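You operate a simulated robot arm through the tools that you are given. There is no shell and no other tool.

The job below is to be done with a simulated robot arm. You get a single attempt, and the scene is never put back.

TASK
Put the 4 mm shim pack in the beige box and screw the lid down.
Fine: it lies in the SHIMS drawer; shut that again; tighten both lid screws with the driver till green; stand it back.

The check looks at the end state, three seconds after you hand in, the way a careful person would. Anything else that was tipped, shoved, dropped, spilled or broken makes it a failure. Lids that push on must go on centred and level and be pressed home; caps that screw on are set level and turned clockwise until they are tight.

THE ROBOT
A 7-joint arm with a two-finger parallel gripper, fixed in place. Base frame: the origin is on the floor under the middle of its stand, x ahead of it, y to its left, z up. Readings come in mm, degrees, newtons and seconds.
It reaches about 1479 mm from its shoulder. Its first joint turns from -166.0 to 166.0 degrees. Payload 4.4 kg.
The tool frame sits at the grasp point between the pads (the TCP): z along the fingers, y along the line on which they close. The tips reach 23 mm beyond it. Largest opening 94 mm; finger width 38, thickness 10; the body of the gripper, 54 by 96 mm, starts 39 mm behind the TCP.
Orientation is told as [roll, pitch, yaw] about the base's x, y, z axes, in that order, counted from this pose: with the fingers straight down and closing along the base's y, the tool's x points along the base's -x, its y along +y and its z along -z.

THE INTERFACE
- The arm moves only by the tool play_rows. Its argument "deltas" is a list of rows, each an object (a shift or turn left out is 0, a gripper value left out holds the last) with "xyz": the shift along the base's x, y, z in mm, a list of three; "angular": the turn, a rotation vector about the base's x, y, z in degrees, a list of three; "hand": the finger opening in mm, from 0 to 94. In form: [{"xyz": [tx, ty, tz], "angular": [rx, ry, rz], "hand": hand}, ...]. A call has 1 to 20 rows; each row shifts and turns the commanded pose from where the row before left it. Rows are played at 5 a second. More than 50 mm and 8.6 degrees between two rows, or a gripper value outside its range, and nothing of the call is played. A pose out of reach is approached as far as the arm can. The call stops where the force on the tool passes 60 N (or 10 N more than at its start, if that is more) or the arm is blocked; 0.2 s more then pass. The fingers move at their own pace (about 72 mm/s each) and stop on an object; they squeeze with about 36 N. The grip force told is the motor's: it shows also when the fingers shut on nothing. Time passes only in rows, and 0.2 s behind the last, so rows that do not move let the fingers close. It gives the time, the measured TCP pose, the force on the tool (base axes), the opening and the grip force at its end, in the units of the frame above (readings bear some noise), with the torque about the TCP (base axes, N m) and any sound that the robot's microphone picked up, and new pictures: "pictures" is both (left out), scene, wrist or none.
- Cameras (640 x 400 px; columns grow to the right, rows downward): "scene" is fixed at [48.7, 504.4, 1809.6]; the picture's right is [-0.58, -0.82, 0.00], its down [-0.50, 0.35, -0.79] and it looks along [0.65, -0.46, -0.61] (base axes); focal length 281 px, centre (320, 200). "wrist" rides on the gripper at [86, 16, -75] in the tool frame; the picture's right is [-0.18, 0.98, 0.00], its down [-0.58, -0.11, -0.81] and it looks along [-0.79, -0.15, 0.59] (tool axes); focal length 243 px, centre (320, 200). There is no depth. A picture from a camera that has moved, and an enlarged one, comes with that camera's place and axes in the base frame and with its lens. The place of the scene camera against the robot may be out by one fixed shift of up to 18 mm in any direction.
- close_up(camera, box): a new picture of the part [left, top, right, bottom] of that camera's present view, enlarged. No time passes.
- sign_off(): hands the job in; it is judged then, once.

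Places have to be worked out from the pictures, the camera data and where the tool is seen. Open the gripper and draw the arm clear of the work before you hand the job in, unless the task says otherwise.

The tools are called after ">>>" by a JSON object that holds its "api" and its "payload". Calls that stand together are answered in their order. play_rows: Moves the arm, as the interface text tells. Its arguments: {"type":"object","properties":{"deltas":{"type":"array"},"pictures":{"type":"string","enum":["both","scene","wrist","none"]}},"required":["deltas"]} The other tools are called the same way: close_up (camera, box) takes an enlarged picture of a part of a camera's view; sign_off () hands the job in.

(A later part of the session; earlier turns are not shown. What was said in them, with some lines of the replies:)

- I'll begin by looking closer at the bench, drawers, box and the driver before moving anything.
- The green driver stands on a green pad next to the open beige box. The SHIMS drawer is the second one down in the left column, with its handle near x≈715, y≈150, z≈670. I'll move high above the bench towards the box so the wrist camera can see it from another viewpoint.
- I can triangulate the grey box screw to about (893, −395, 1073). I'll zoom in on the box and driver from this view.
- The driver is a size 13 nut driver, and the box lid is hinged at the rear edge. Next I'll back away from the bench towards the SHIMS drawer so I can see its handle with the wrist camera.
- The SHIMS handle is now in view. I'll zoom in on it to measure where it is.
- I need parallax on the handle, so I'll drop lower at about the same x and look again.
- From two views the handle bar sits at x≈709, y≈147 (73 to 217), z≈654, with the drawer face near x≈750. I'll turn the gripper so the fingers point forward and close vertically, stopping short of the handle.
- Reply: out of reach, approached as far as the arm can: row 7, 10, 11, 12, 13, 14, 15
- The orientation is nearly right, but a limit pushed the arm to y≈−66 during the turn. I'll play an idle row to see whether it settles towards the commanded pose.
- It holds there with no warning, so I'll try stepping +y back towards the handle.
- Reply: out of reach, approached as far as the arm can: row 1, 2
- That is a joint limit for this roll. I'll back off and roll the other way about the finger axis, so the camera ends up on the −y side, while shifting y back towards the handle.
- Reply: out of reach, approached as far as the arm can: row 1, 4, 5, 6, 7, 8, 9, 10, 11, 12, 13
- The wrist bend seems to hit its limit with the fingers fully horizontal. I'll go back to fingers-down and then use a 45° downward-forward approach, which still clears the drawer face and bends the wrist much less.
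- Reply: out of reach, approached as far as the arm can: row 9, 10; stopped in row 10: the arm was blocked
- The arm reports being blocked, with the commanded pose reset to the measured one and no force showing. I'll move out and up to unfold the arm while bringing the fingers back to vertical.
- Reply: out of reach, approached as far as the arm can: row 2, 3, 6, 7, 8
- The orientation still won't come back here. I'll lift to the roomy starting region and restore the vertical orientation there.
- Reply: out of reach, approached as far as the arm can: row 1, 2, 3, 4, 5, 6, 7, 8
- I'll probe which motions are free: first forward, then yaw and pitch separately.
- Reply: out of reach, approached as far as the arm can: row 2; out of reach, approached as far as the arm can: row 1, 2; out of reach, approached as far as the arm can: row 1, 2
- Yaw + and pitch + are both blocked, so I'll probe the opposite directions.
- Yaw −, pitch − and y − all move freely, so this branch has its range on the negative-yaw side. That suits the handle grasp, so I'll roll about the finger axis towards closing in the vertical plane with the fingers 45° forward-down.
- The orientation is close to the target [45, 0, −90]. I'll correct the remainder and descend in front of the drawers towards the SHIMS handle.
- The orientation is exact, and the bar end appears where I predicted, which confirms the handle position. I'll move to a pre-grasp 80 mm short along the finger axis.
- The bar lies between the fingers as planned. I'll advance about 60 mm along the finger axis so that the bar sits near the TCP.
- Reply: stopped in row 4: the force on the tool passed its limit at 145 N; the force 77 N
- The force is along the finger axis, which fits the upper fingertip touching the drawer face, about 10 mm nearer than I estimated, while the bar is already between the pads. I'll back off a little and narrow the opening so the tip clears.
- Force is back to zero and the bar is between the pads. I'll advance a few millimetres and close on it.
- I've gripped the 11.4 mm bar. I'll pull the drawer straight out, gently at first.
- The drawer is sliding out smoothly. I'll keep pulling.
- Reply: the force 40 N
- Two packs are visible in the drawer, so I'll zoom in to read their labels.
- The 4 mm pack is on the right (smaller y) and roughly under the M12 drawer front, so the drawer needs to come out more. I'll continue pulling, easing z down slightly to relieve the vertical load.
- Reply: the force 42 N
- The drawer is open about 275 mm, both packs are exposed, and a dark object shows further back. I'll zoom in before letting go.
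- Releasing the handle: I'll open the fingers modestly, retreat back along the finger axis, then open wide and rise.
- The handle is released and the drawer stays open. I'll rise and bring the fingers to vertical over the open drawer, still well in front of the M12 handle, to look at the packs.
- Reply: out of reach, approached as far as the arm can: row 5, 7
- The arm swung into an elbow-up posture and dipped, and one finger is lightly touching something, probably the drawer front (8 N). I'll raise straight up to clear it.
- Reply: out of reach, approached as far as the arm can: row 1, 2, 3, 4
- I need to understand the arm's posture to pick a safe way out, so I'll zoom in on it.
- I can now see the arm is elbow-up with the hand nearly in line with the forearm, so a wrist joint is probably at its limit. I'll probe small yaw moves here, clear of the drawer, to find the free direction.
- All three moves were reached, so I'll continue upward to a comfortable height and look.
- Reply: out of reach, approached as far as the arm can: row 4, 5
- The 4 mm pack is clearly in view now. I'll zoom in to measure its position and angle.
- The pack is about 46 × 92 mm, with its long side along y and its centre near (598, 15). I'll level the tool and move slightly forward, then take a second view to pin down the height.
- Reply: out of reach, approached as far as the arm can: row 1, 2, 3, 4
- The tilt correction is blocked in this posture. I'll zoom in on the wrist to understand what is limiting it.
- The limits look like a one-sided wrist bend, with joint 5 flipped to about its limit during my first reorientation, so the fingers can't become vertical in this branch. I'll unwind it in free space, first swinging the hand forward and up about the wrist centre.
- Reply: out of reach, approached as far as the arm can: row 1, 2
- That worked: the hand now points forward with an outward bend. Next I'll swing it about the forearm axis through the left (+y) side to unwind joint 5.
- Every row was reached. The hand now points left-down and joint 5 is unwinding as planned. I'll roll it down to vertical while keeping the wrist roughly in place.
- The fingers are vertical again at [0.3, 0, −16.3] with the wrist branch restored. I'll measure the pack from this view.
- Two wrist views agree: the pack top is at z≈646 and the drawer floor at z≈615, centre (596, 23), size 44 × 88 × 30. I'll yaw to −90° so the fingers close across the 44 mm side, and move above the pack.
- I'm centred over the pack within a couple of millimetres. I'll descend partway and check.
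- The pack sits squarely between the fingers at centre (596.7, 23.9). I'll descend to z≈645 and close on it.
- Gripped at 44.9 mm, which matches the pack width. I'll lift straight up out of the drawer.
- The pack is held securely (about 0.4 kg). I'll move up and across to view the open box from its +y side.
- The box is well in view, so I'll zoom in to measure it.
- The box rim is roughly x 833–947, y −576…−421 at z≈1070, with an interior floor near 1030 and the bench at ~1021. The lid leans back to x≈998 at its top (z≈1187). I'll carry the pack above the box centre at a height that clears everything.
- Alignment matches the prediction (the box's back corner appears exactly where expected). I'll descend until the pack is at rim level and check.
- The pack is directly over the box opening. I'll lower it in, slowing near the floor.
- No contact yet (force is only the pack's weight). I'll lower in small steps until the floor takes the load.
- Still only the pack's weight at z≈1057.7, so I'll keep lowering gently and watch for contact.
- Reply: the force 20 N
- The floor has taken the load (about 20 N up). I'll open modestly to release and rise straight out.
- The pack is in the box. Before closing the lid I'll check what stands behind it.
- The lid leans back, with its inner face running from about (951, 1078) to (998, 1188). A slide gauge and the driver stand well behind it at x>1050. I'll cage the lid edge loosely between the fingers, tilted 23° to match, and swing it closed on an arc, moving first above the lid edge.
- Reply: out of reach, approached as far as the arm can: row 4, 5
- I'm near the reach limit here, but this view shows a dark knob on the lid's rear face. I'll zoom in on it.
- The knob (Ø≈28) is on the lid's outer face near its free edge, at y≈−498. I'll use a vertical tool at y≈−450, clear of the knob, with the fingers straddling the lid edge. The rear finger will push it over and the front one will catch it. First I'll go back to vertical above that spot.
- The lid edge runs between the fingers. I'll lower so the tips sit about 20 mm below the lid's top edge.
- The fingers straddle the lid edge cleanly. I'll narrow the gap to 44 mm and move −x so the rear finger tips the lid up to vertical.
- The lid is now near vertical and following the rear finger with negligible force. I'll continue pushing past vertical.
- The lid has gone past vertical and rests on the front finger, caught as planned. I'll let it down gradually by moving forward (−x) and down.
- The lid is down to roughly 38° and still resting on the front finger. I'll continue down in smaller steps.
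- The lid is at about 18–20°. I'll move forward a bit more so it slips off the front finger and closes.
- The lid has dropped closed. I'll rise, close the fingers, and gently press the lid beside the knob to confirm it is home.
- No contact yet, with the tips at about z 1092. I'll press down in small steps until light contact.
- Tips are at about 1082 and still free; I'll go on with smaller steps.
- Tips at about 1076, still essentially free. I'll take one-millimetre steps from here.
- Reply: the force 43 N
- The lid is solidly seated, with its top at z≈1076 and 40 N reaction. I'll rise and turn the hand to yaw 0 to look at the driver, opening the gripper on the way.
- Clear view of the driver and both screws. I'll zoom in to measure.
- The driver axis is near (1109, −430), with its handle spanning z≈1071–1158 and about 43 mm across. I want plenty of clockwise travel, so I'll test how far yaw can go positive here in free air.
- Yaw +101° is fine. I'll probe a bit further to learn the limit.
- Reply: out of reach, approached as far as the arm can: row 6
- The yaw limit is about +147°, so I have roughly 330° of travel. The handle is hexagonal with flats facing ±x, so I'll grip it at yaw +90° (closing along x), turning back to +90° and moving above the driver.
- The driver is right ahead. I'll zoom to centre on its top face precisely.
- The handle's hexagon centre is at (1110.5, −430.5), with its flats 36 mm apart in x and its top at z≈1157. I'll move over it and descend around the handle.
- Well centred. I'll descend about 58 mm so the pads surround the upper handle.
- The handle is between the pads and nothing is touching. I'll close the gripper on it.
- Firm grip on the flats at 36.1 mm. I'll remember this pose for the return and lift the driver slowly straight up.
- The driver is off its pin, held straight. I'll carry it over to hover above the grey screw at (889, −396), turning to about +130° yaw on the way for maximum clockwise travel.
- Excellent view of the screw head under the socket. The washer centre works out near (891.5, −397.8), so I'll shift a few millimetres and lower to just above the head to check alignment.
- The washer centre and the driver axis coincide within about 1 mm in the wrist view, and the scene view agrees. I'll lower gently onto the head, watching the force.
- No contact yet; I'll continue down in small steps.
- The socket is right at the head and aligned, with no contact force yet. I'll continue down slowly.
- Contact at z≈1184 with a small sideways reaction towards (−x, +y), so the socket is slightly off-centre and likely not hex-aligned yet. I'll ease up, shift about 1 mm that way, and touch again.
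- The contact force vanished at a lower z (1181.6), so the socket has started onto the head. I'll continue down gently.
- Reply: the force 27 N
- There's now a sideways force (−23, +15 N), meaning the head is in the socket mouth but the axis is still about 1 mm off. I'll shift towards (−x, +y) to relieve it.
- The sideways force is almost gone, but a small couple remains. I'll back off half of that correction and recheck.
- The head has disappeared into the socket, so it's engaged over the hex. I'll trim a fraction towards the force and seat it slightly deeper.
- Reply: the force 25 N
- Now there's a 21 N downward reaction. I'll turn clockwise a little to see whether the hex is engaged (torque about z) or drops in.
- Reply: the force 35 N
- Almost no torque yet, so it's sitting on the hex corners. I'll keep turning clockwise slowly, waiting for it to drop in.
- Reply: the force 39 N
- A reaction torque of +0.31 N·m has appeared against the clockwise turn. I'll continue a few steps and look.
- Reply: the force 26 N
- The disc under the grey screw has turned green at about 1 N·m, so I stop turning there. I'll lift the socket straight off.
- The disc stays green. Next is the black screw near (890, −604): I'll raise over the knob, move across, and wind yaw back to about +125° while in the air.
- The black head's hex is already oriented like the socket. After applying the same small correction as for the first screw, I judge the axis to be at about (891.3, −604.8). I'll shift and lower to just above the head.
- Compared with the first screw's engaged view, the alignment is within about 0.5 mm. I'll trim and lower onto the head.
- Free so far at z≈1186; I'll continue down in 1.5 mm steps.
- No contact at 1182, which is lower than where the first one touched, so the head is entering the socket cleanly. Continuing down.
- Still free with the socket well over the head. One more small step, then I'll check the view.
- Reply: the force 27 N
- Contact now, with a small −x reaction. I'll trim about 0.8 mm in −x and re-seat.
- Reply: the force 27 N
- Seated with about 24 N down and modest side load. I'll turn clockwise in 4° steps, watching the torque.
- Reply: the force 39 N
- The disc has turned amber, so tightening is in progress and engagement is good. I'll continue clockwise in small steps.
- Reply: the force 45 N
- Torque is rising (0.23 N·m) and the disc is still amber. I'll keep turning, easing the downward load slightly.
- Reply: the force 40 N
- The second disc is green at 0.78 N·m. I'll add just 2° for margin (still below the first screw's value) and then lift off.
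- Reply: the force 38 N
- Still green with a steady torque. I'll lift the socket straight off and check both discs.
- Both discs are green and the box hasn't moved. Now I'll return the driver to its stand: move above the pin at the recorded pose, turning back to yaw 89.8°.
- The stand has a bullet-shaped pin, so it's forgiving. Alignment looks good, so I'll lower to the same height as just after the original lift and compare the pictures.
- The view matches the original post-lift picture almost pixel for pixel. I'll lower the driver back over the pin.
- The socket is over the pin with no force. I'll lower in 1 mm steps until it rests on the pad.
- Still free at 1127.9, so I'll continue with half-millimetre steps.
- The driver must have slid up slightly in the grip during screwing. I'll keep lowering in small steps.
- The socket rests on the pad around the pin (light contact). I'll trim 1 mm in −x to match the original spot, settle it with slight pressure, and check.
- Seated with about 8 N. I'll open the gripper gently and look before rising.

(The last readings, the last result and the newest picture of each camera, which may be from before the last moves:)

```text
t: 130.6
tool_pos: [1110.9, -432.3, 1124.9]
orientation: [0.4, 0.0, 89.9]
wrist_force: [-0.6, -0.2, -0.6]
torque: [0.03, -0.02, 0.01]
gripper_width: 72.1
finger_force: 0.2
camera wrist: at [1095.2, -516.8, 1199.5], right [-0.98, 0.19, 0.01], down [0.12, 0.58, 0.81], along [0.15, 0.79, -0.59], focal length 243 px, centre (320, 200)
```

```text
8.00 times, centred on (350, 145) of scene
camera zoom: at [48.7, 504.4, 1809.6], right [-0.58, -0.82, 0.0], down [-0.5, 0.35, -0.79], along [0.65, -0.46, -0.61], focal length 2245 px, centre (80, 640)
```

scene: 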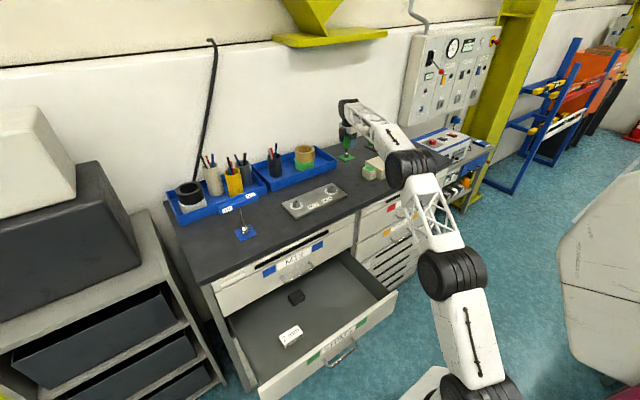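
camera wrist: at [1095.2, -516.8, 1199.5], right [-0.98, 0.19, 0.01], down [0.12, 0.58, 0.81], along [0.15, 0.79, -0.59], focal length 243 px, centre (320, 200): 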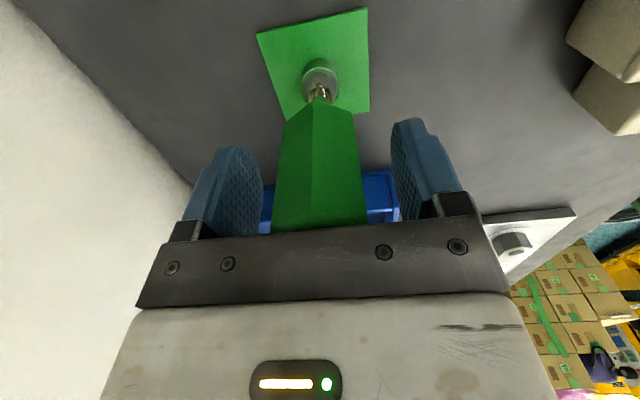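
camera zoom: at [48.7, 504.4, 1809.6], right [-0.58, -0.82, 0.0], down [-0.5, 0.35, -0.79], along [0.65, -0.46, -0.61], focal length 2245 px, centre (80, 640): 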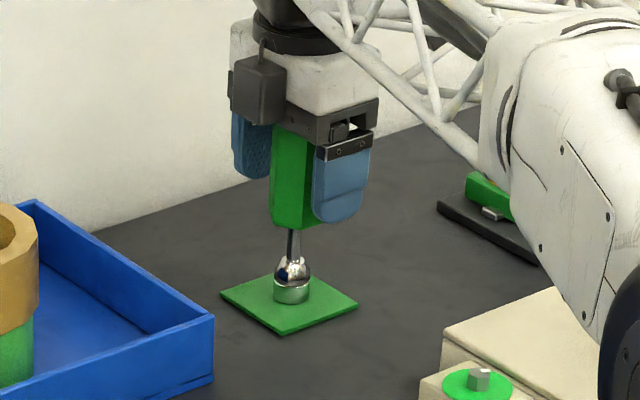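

The driver stands on its own. I'll rise straight up clear of the handle and then back away over the bench.

>>> {"api": "play_rows", "payload": {"deltas": [{"xyz": [0, 0, 10]}, {"xyz": [0, 0, 20]}, {"xyz": [0, 0, 25]}, {"xyz": [0, 0, 15]}, {"xyz": [-20, 0, 10]}, {"xyz": [-40, 5, 10]}, {"xyz": [-45, 5, 10]}]}}

>>> {"api": "close_up", "payload": {"camera": "scene", "box": [320, 110, 430, 190]}}

```text
t: 132.2
tool_pos: [1004.1, -420.5, 1220.9]
orientation: [0.6, 0.0, 89.8]
wrist_force: [0.4, -0.2, -1.1]
torque: [0.02, 0.01, 0.02]
gripper_width: 72.2
finger_force: 0.0
camera wrist: at [989.0, -507.2, 1295.8], right [-0.98, 0.19, 0.01], down [0.12, 0.58, 0.81], along [0.15, 0.79, -0.59], focal length 243 px, centre (320, 200)
```

scene: 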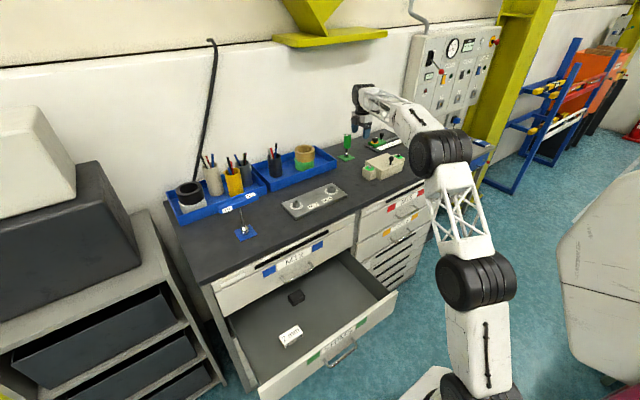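
wrist: 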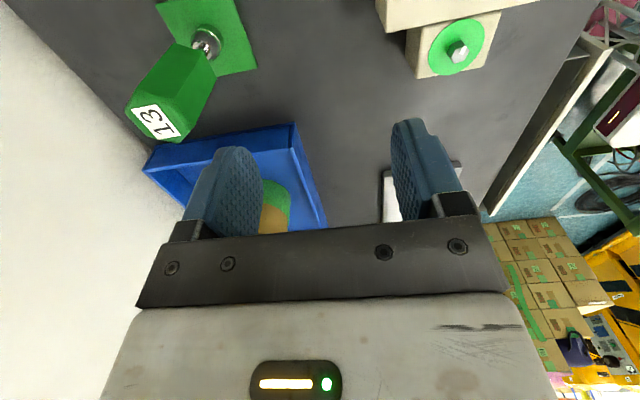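

```text
5.00 times, centred on (375, 150) of scene
camera zoom: at [48.7, 504.4, 1809.6], right [-0.58, -0.82, 0.0], down [-0.5, 0.35, -0.79], along [0.65, -0.46, -0.61], focal length 1403 px, centre (45, 450)
```

zoom: 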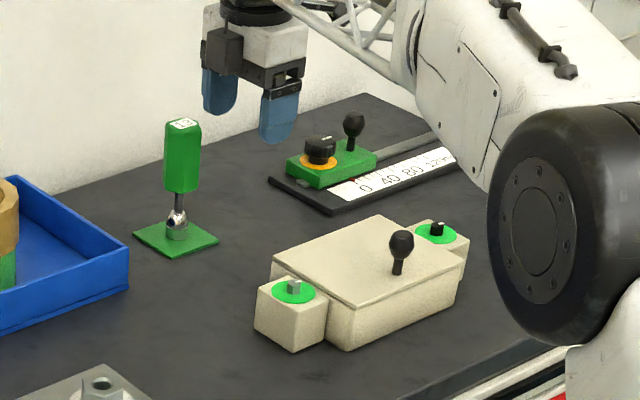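

The driver is back upright, both discs are green, and the box is shut. Now for the drawer: I'll travel back towards the front of the cabinet, returning yaw to 0 on the way.

>>> {"api": "play_rows", "payload": {"deltas": [{"xyz": [-30, 15, 20], "angular": [0, 0, -8]}, {"xyz": [-34, 22, 15], "angular": [0, 0, -8]}, {"xyz": [-34, 25, 10], "angular": [0, 0, -8]}, {"xyz": [-34, 26, 10], "angular": [0, 0, -8]}, {"xyz": [-34, 26, 5], "angular": [0, 0, -8]}, {"xyz": [-34, 26, 0], "angular": [0, 0, -8]}, {"xyz": [-34, 26, 0], "angular": [0, 0, -8]}, {"xyz": [-34, 26, 0], "angular": [0, 0, -8]}, {"xyz": [-30, 30, 0], "angular": [0, 0, -8]}, {"xyz": [-20, 38, -10], "angular": [0, 0, -8]}, {"xyz": [-18, 38, -18], "angular": [0, 0, -8]}, {"xyz": [-18, 38, -20], "angular": [0, 0, -1.8]}, {"xyz": [-18, 38, -20]}, {"xyz": [-18, 38, -20]}, {"xyz": [-18, 38, -20]}, {"xyz": [-18, 38, -20]}, {"xyz": [-15, 38, -20]}, {"xyz": [-15, 30, -20], "hand": 0}]}}

```text
t: 136.0
tool_pos: [550.0, 132.1, 1118.0]
orientation: [0.5, 0.0, 0.0]
wrist_force: [0.8, -0.1, 0.2]
torque: [0.02, -0.02, -0.04]
gripper_width: 16.1
finger_force: 0.1
camera wrist: at [464.3, 148.7, 1192.1], right [0.18, 0.98, 0.01], down [0.58, -0.12, 0.81], along [0.79, -0.14, -0.59], focal length 243 px, centre (320, 200)
```

scene: 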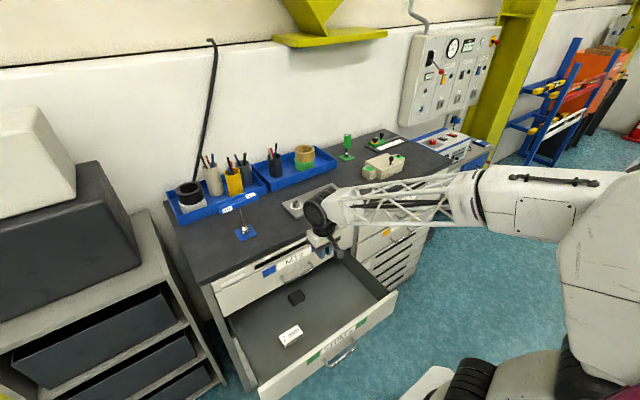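
wrist: 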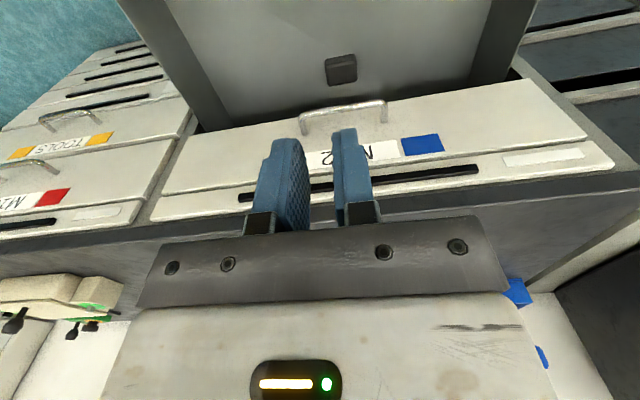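

Back in the healthy branch at yaw 0. I'll retreat over the drawer front to x≈370 and tilt the closed fingers 45° forward-down in front of the drawer.

>>> {"api": "play_rows", "payload": {"deltas": [{"xyz": [-40, 3, -20]}, {"xyz": [-40, 3, -22]}, {"xyz": [-40, 3, -25]}, {"xyz": [-40, 3, -25]}, {"xyz": [-15, 3, -35]}, {"xyz": [0, 0, -25], "angular": [0, -7.5, 0]}, {"xyz": [0, 0, -25], "angular": [0, -7.5, 0]}, {"xyz": [0, 0, -25], "angular": [0, -7.5, 0]}, {"xyz": [0, 0, -25], "angular": [0, -7.5, 0]}, {"xyz": [0, 0, -25], "angular": [0, -7.5, 0]}, {"xyz": [0, 0, -25], "angular": [0, -7.5, 0]}, {"xyz": [0, 0, 0]}]}}

```text
t: 138.8
tool_pos: [360.2, 141.2, 785.4]
orientation: [-5.4, -37.5, 3.9]
wrist_force: [-0.7, -0.5, 0.5]
torque: [0.0, -0.02, 0.01]
gripper_width: 0.3
finger_force: 36.2
stopped in row 12: the arm was blocked; the commanded pose is now the measured one
camera wrist: at [247.0, 157.2, 788.8], right [0.14, 0.99, 0.04], down [-0.03, -0.03, 1.0], along [0.99, -0.14, 0.03], focal length 243 px, centre (320, 200)
```

scene: 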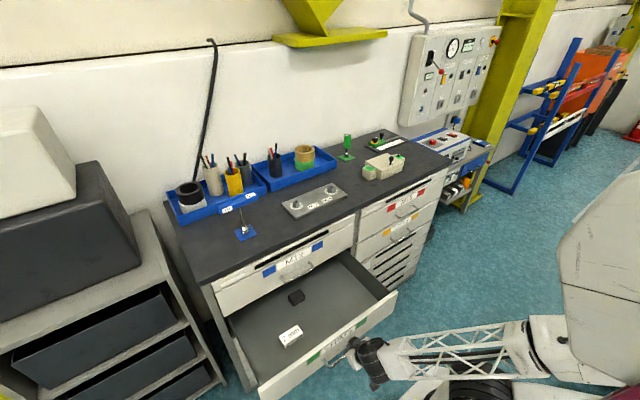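
wrist: 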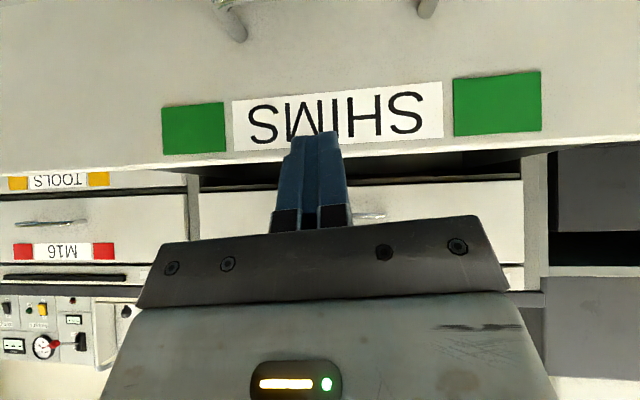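

The arm was blocked just short of 45° (38° reached), with no contact force, so probably a posture limit this close to the base. The fingers are in front of the drawer face (x≈445). I'll ease forward a little and lower.

>>> {"api": "play_rows", "payload": {"deltas": [{"xyz": [15, 2, 0]}, {"xyz": [10, 2, -15]}, {"xyz": [0, 1, -15]}, {"xyz": [0, 0, -15]}]}}

```text
t: 139.8
tool_pos: [386.4, 145.1, 737.8]
orientation: [-5.3, -37.6, 3.8]
wrist_force: [-0.8, 0.7, -0.3]
torque: [-0.05, -0.02, 0.02]
gripper_width: 0.0
finger_force: 36.0
camera wrist: at [272.3, 161.7, 743.3], right [0.14, 0.99, 0.04], down [-0.03, -0.04, 1.0], along [0.99, -0.14, 0.03], focal length 243 px, centre (320, 200)
```

scene: 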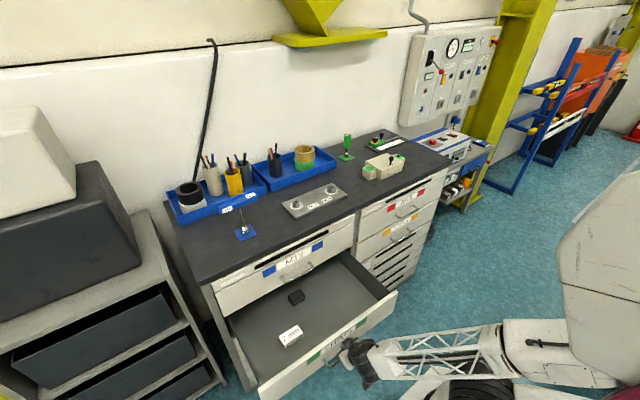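
wrist: 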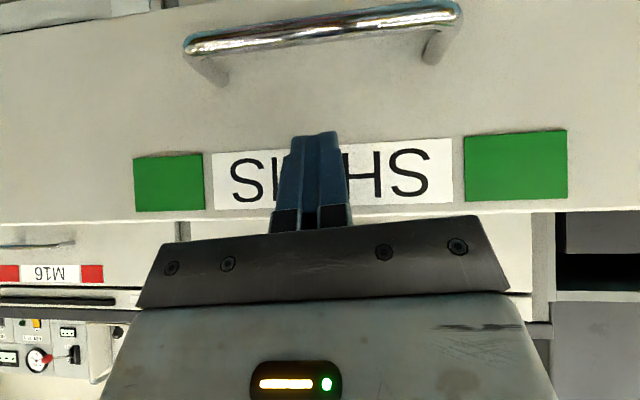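

Motion is free again, and the fingertips face the label area just above the handle. I'll lower 20 mm and start pushing the drawer in gently.

>>> {"api": "play_rows", "payload": {"deltas": [{"xyz": [0, 0, -18]}, {"xyz": [15, 0, 0]}, {"xyz": [12, 0, 0]}, {"xyz": [10, 0, 0]}, {"xyz": [15, 0, 0]}, {"xyz": [15, 0, 0]}]}}

```text
t: 141.2
tool_pos: [453.2, 146.2, 719.6]
orientation: [-5.4, -37.7, 3.8]
wrist_force: [0.4, 0.5, -0.5]
torque: [0.0, 0.02, 0.0]
gripper_width: 0.0
finger_force: 36.3
camera wrist: at [339.9, 162.0, 725.1], right [0.14, 0.99, 0.04], down [-0.03, -0.04, 1.0], along [0.99, -0.14, 0.03], focal length 243 px, centre (320, 200)
```

scene: 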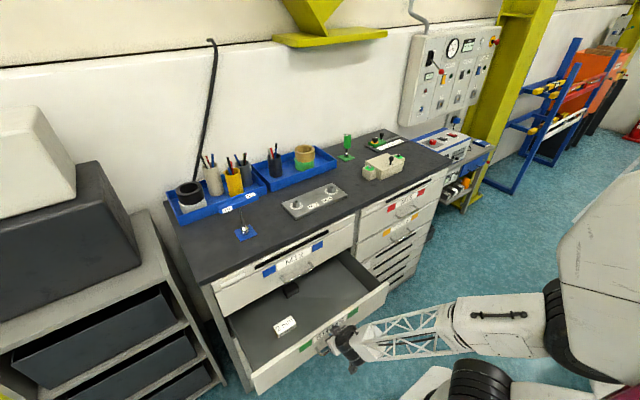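
wrist: 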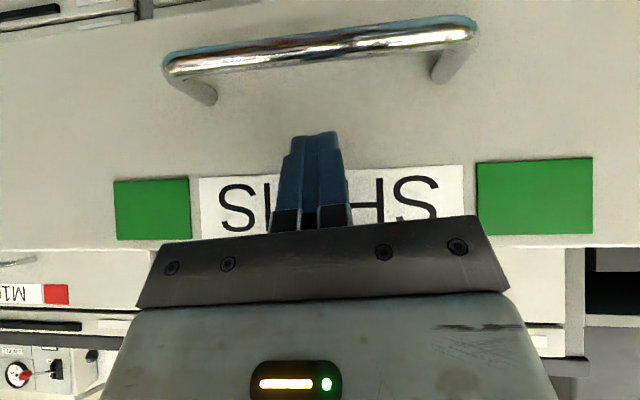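

The drawer is sliding in with almost no force. I'll keep pushing.

>>> {"api": "play_rows", "payload": {"deltas": [{"xyz": [18, 0, 0]}, {"xyz": [18, 0, 0]}, {"xyz": [18, 0, 0]}, {"xyz": [18, 0, 0]}, {"xyz": [18, 0, 0]}, {"xyz": [18, 0, 0]}]}}

```text
t: 142.6
tool_pos: [560.8, 146.1, 721.2]
orientation: [-5.4, -37.7, 3.8]
wrist_force: [-0.3, 0.1, 0.8]
torque: [0.0, -0.02, -0.02]
gripper_width: 0.0
finger_force: 36.0
camera wrist: at [446.7, 162.0, 726.0], right [0.14, 0.99, 0.04], down [-0.03, -0.04, 1.0], along [0.99, -0.14, 0.03], focal length 243 px, centre (320, 200)
```

scene: 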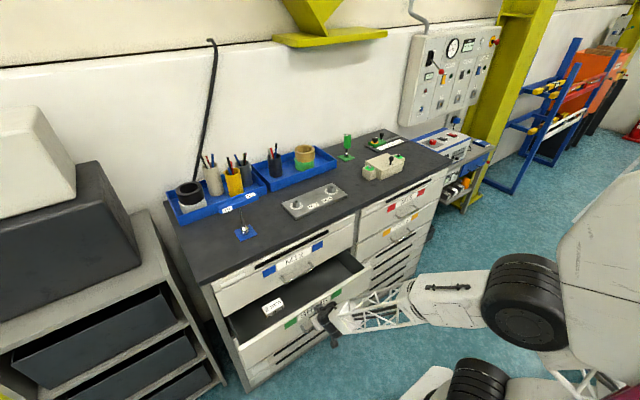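
wrist: 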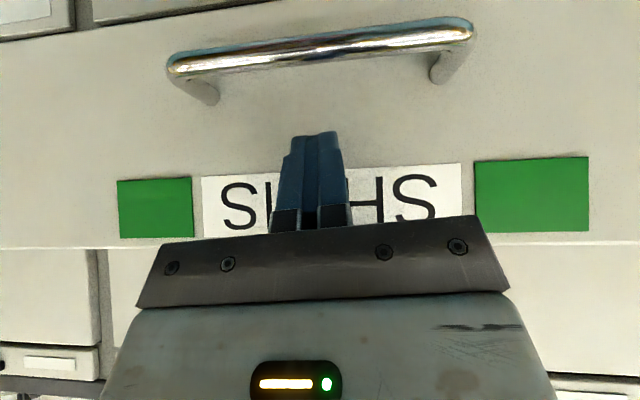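

Nearly there, about 150 mm to go. I'll back off slightly, tilt the hand closer to 45° for clearance from the M12 handle, and continue pushing.

>>> {"api": "play_rows", "payload": {"deltas": [{"xyz": [-10, 0, 0]}, {"angular": [2.1, -3.7, 0]}, {"angular": [2.2, -3.6, 0]}, {"xyz": [15, 0, 0]}, {"xyz": [18, 0, 0]}, {"xyz": [18, 0, 0]}, {"xyz": [18, 0, 0]}]}}

```text
t: 144.2
tool_pos: [618.9, 146.7, 720.7]
orientation: [-0.1, -45.1, 0.4]
wrist_force: [0.9, 1.0, -0.9]
torque: [-0.02, 0.02, -0.02]
gripper_width: 0.1
finger_force: 35.4
camera wrist: at [505.6, 162.3, 712.7], right [0.12, 0.98, 0.13], down [-0.16, -0.11, 0.98], along [0.98, -0.14, 0.14], focal length 243 px, centre (320, 200)
```

scene: 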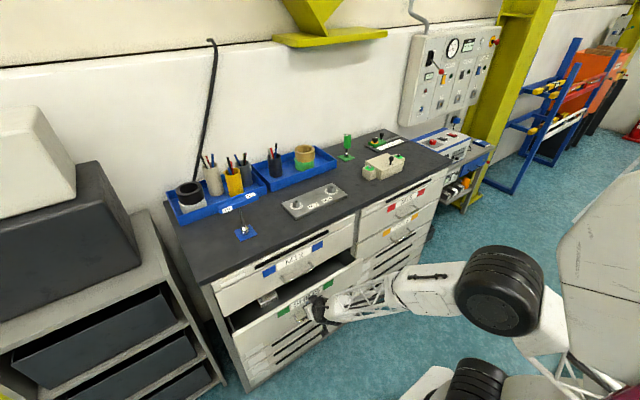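
wrist: 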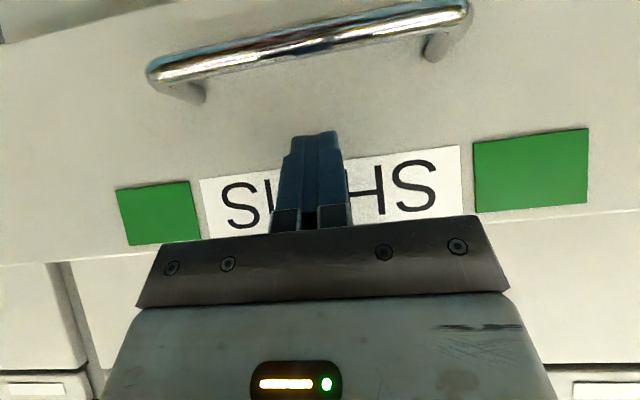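

The hand is exactly at 45° and the drawer is about 95 mm from shut. I'll continue pushing, slower at the end.

>>> {"api": "play_rows", "payload": {"deltas": [{"xyz": [16, 0, 0]}, {"xyz": [16, 0, 0]}, {"xyz": [16, 0, 0]}, {"xyz": [14, 0, 0]}, {"xyz": [10, 0, 0]}]}}

>>> {"api": "close_up", "payload": {"camera": "scene", "box": [230, 230, 390, 330]}}

```text
t: 145.4
tool_pos: [692.2, 145.0, 720.5]
orientation: [0.0, -45.1, 0.4]
wrist_force: [0.0, -0.3, -0.3]
torque: [-0.04, 0.01, -0.01]
gripper_width: 0.2
finger_force: 36.4
camera wrist: at [578.6, 162.1, 712.6], right [0.12, 0.98, 0.13], down [-0.16, -0.11, 0.98], along [0.98, -0.14, 0.14], focal length 243 px, centre (320, 200)
```

scene: 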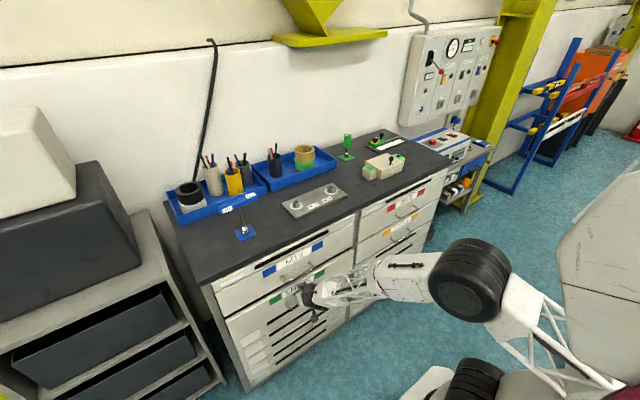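
wrist: 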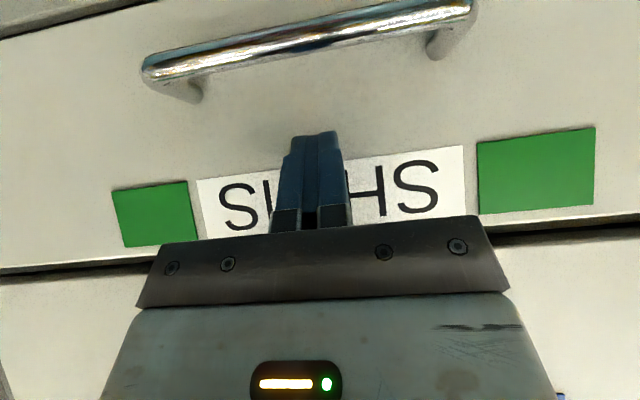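

```text
4.00 times, centred on (310, 280) of scene
camera zoom: at [48.7, 504.4, 1809.6], right [-0.58, -0.82, 0.0], down [-0.5, 0.35, -0.79], along [0.65, -0.46, -0.61], focal length 1122 px, centre (360, -120)
```

zoom: 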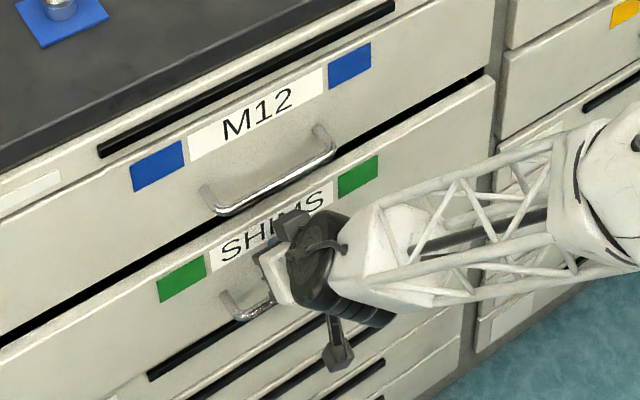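

Only a small gap remains. I'll finish in 4 mm steps, watching the force for the end stop.

>>> {"api": "play_rows", "payload": {"deltas": [{"xyz": [4, 0, 0]}, {"xyz": [4, 0, 0]}, {"xyz": [4, 0, 0]}, {"xyz": [3, 0, 0]}]}}

>>> {"api": "close_up", "payload": {"camera": "scene", "box": [230, 230, 390, 330]}}

```text
t: 146.4
tool_pos: [707.3, 145.5, 720.4]
orientation: [-0.1, -45.1, 0.3]
wrist_force: [-2.1, -0.8, -0.2]
torque: [0.0, 0.02, -0.01]
gripper_width: 0.1
finger_force: 35.8
camera wrist: at [593.2, 161.8, 712.6], right [0.13, 0.98, 0.13], down [-0.16, -0.11, 0.98], along [0.98, -0.14, 0.14], focal length 243 px, centre (320, 200)
```

scene: 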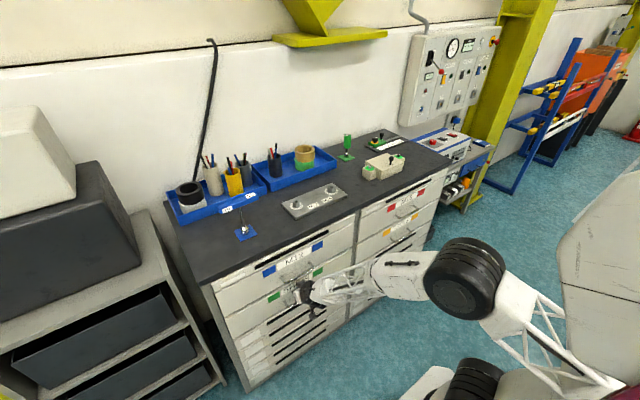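
wrist: 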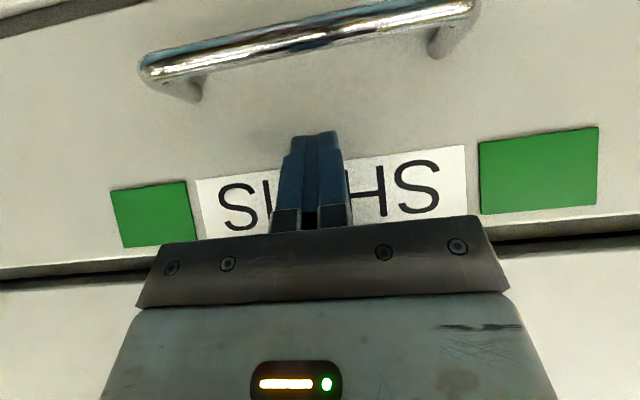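

```text
4.00 times, centred on (310, 280) of scene
camera zoom: at [48.7, 504.4, 1809.6], right [-0.58, -0.82, 0.0], down [-0.5, 0.35, -0.79], along [0.65, -0.46, -0.61], focal length 1122 px, centre (360, -120)
```

zoom: 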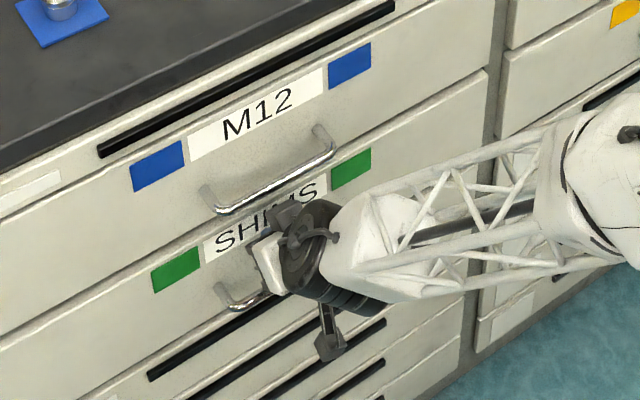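

The gap has closed visually. I'll press on in 2 mm steps until the force confirms it is fully shut.

>>> {"api": "play_rows", "payload": {"deltas": [{"xyz": [2, 0, 0]}, {"xyz": [2, 0, 0]}, {"xyz": [2, 0, 0]}, {"xyz": [0, 0, 0]}], "pictures": "none"}}

>>> {"api": "close_up", "payload": {"camera": "scene", "box": [230, 230, 390, 330]}}

```text
t: 147.0
tool_pos: [707.7, 146.0, 719.3]
orientation: [0.0, -44.9, 0.3]
wrist_force: [-12.4, 1.5, 3.3]
torque: [-0.01, -0.1, -0.02]
gripper_width: 0.0
finger_force: 35.7
stopped in row 3: the force on the tool passed its limit at 73 N (the readings are from after the stop); the commanded pose is now the measured one
```

```text
4.00 times, centred on (310, 280) of scene
camera zoom: at [48.7, 504.4, 1809.6], right [-0.58, -0.82, 0.0], down [-0.5, 0.35, -0.79], along [0.65, -0.46, -0.61], focal length 1122 px, centre (360, -120)
```

zoom: 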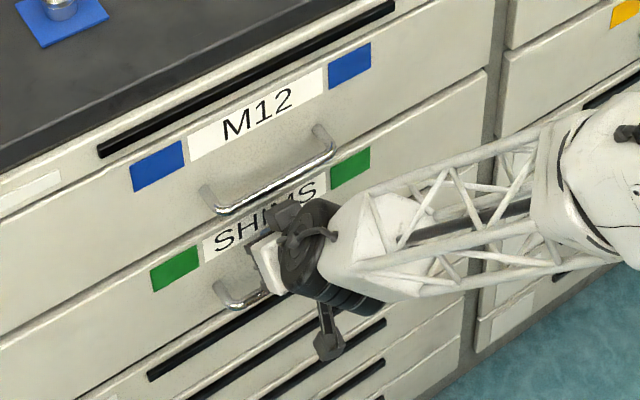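

The 73 N end stop confirms the drawer is fully shut. I'll back straight away from the face, then rise and bring the hand vertical.

>>> {"api": "play_rows", "payload": {"deltas": [{"xyz": [-10, 0, 2]}, {"xyz": [-30, 0, 10]}, {"xyz": [-40, 0, 15]}, {"xyz": [-40, 0, 20]}, {"xyz": [-20, 0, 40], "angular": [0, 7.5, 0]}, {"xyz": [-10, 0, 45], "angular": [0, 7.5, 0]}, {"xyz": [0, 0, 45], "angular": [0, 7.5, 0]}, {"xyz": [0, 0, 45], "angular": [0, 7.5, 0]}, {"xyz": [0, 0, 45], "angular": [0, 7.5, 0]}, {"xyz": [0, 0, 45], "angular": [0, 7.5, 0]}, {"xyz": [0, 0, 45]}]}}

>>> {"api": "close_up", "payload": {"camera": "scene", "box": [230, 220, 390, 320]}}

```text
t: 149.4
tool_pos: [558.7, 146.3, 1076.3]
orientation: [0.2, 0.2, 0.2]
wrist_force: [0.9, -0.3, 0.2]
torque: [-0.01, -0.03, 0.01]
gripper_width: 0.0
finger_force: 36.1
camera wrist: at [472.7, 161.5, 1152.5], right [0.18, 0.98, 0.0], down [0.58, -0.11, 0.8], along [0.79, -0.14, -0.59], focal length 243 px, centre (320, 200)
```

scene: 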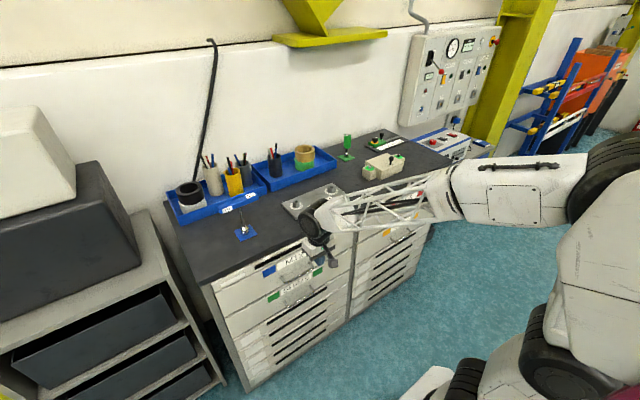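
wrist: 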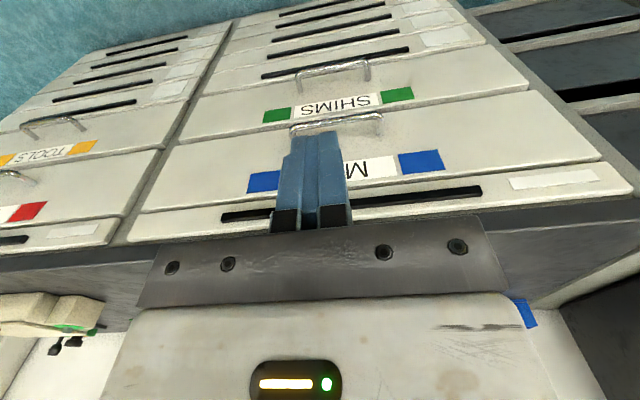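

```text
4.00 times, centred on (310, 270) of scene
camera zoom: at [48.7, 504.4, 1809.6], right [-0.58, -0.82, 0.0], down [-0.5, 0.35, -0.79], along [0.65, -0.46, -0.61], focal length 1122 px, centre (360, -80)
```

zoom: 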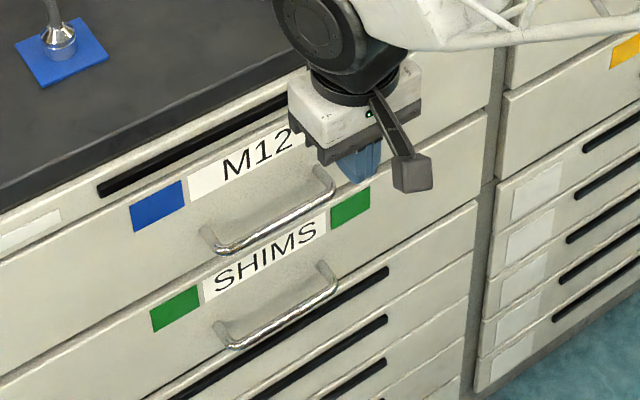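

The drawer is flush. I'll open the gripper and retreat to a clear, high position, then do a final check of the bench.

>>> {"api": "play_rows", "payload": {"deltas": [{"xyz": [0, -10, 40], "hand": 94}, {"xyz": [5, -15, 40]}, {"xyz": [5, -15, 40]}, {"xyz": [5, -15, 40]}, {"xyz": [5, -15, 40]}, {"xyz": [5, -15, 40]}, {"xyz": [5, -15, 40]}, {"xyz": [5, -15, 40]}, {"xyz": [0, 0, 0]}]}}

>>> {"api": "close_up", "payload": {"camera": "scene", "box": [320, 110, 430, 190]}}

>>> {"api": "close_up", "payload": {"camera": "scene", "box": [160, 140, 440, 320]}}

>>> {"api": "close_up", "payload": {"camera": "scene", "box": [330, 120, 370, 170]}}

```text
t: 151.4
tool_pos: [593.2, 27.7, 1397.9]
orientation: [0.2, 0.1, 0.2]
wrist_force: [-0.4, -0.3, -0.8]
torque: [0.02, -0.01, -0.05]
gripper_width: 94.1
finger_force: 0.0
camera wrist: at [507.7, 44.7, 1472.3], right [0.18, 0.98, 0.0], down [0.58, -0.11, 0.81], along [0.79, -0.14, -0.59], focal length 243 px, centre (320, 200)
```

scene: 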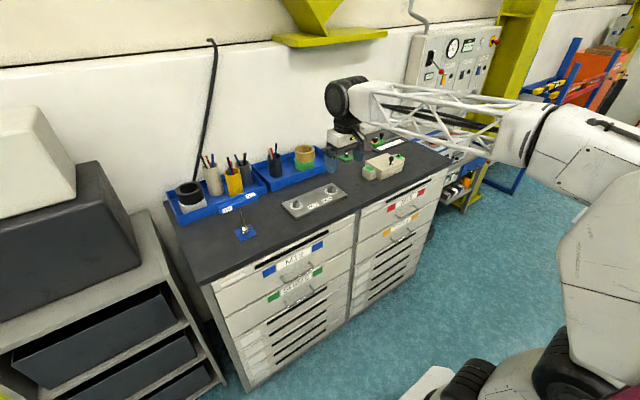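
wrist: 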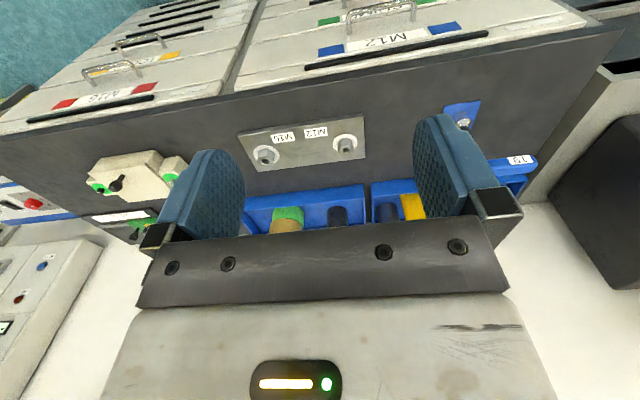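

```text
5.00 times, centred on (375, 150) of scene
camera zoom: at [48.7, 504.4, 1809.6], right [-0.58, -0.82, 0.0], down [-0.5, 0.35, -0.79], along [0.65, -0.46, -0.61], focal length 1403 px, centre (45, 450)
```

zoom: 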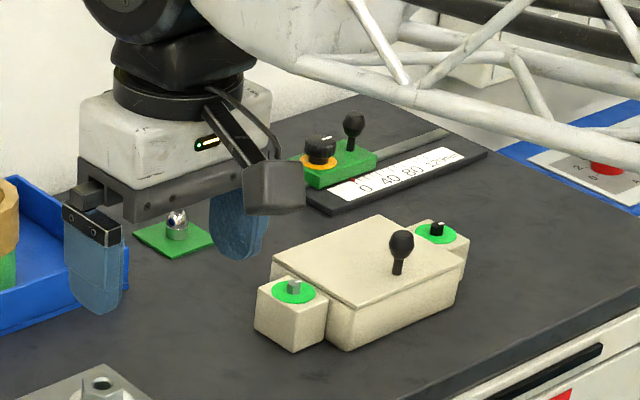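

```text
2.22 times, centred on (300, 230) of scene
camera zoom: at [48.7, 504.4, 1809.6], right [-0.58, -0.82, 0.0], down [-0.5, 0.35, -0.79], along [0.65, -0.46, -0.61], focal length 624 px, centre (364, 133)
```

zoom: 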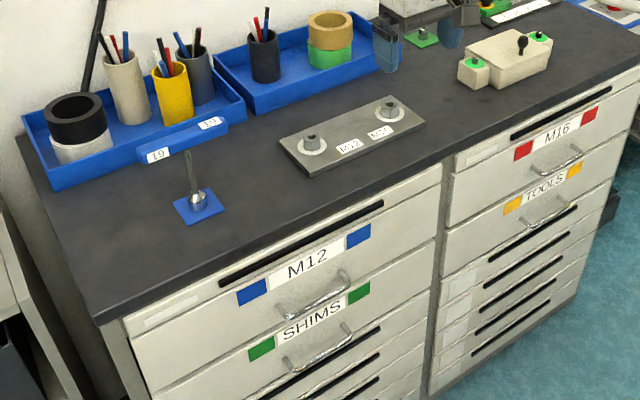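

```text
8.00 times, centred on (350, 145) of scene
camera zoom: at [48.7, 504.4, 1809.6], right [-0.58, -0.82, 0.0], down [-0.5, 0.35, -0.79], along [0.65, -0.46, -0.61], focal length 2245 px, centre (80, 640)
```

zoom: 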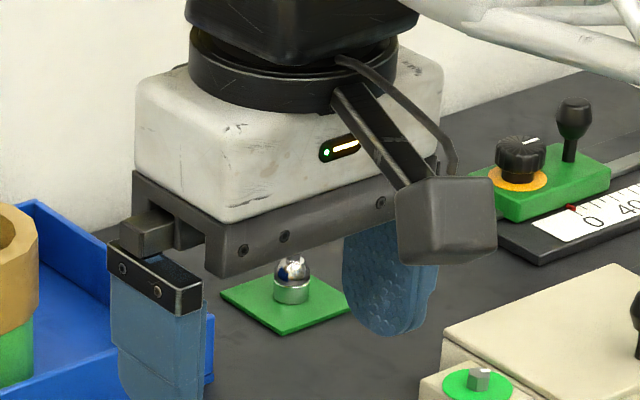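

All looks right, but the gripper hides the driver's handle from this camera. I'll shift the arm aside for one last unobstructed look.

>>> {"api": "play_rows", "payload": {"deltas": [{"xyz": [-20, 30, 10]}, {"xyz": [-20, 35, 10]}, {"xyz": [-20, 35, 10]}, {"xyz": [-20, 35, 10]}, {"xyz": [0, 0, 0]}], "pictures": "scene"}}

>>> {"api": "close_up", "payload": {"camera": "scene", "box": [320, 110, 430, 190]}}

```text
t: 152.6
tool_pos: [512.0, 164.3, 1437.9]
orientation: [0.2, 0.2, 0.2]
wrist_force: [0.0, 0.0, 0.3]
torque: [0.0, 0.03, -0.01]
gripper_width: 93.8
finger_force: 0.0
```

scene: 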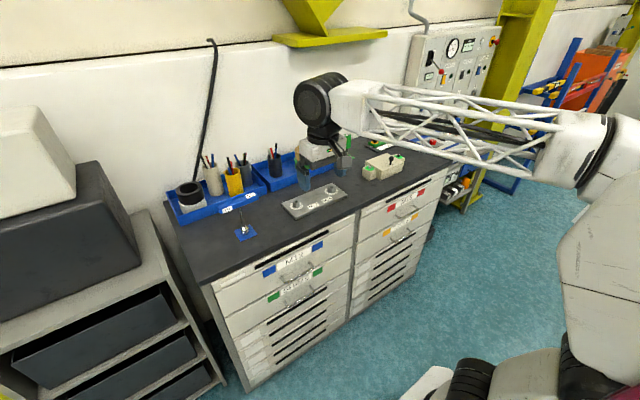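

```text
5.00 times, centred on (375, 150) of scene
camera zoom: at [48.7, 504.4, 1809.6], right [-0.58, -0.82, 0.0], down [-0.5, 0.35, -0.79], along [0.65, -0.46, -0.61], focal length 1403 px, centre (45, 450)
```

zoom: 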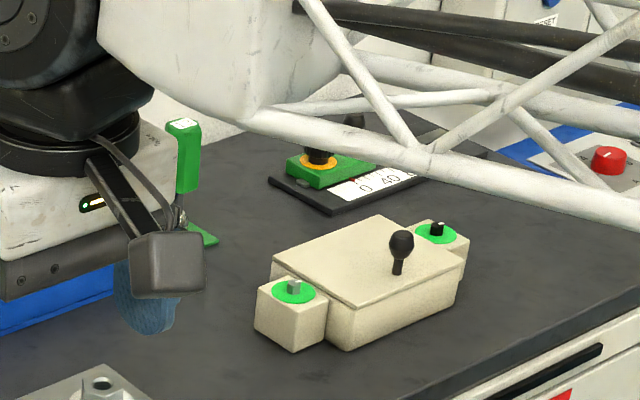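

The driver stands upright on its pad, and the box lid is shut with both discs green. The SHIMS drawer is closed, nothing else on the bench looks disturbed, and the gripper is open and clear, so I'm handing in.

>>> {"api": "sign_off", "payload": {}}

```text
The job is handed in.
```

The 4 mm shim pack is in the beige box and the lid is screwed down. I've handed the job in, but no verdict has come back yet.

- **Box:** the pack lies on the box floor and the lid is pressed home. Both screws were tightened with the size 13 driver until their discs turned green, and they stayed green after I lifted off.
- **Drawer:** SHIMS is shut fully against its stop. It still holds the 2 mm pack and a dark block further back.
- **Driver:** it stands upright on its green pad, over the pin.
- **Arm:** the gripper is open and the arm is drawn up clear of the bench.

There were two unplanned contacts at the drawer. When I first reached for its handle, a fingertip hit the drawer front at 145 N. Later a finger brushed the open drawer and pushed it out about 15–20 mm. I saw no damage from either, and the drawer closed normally.

In the last pictures nothing else on the bench looks tipped or shifted.
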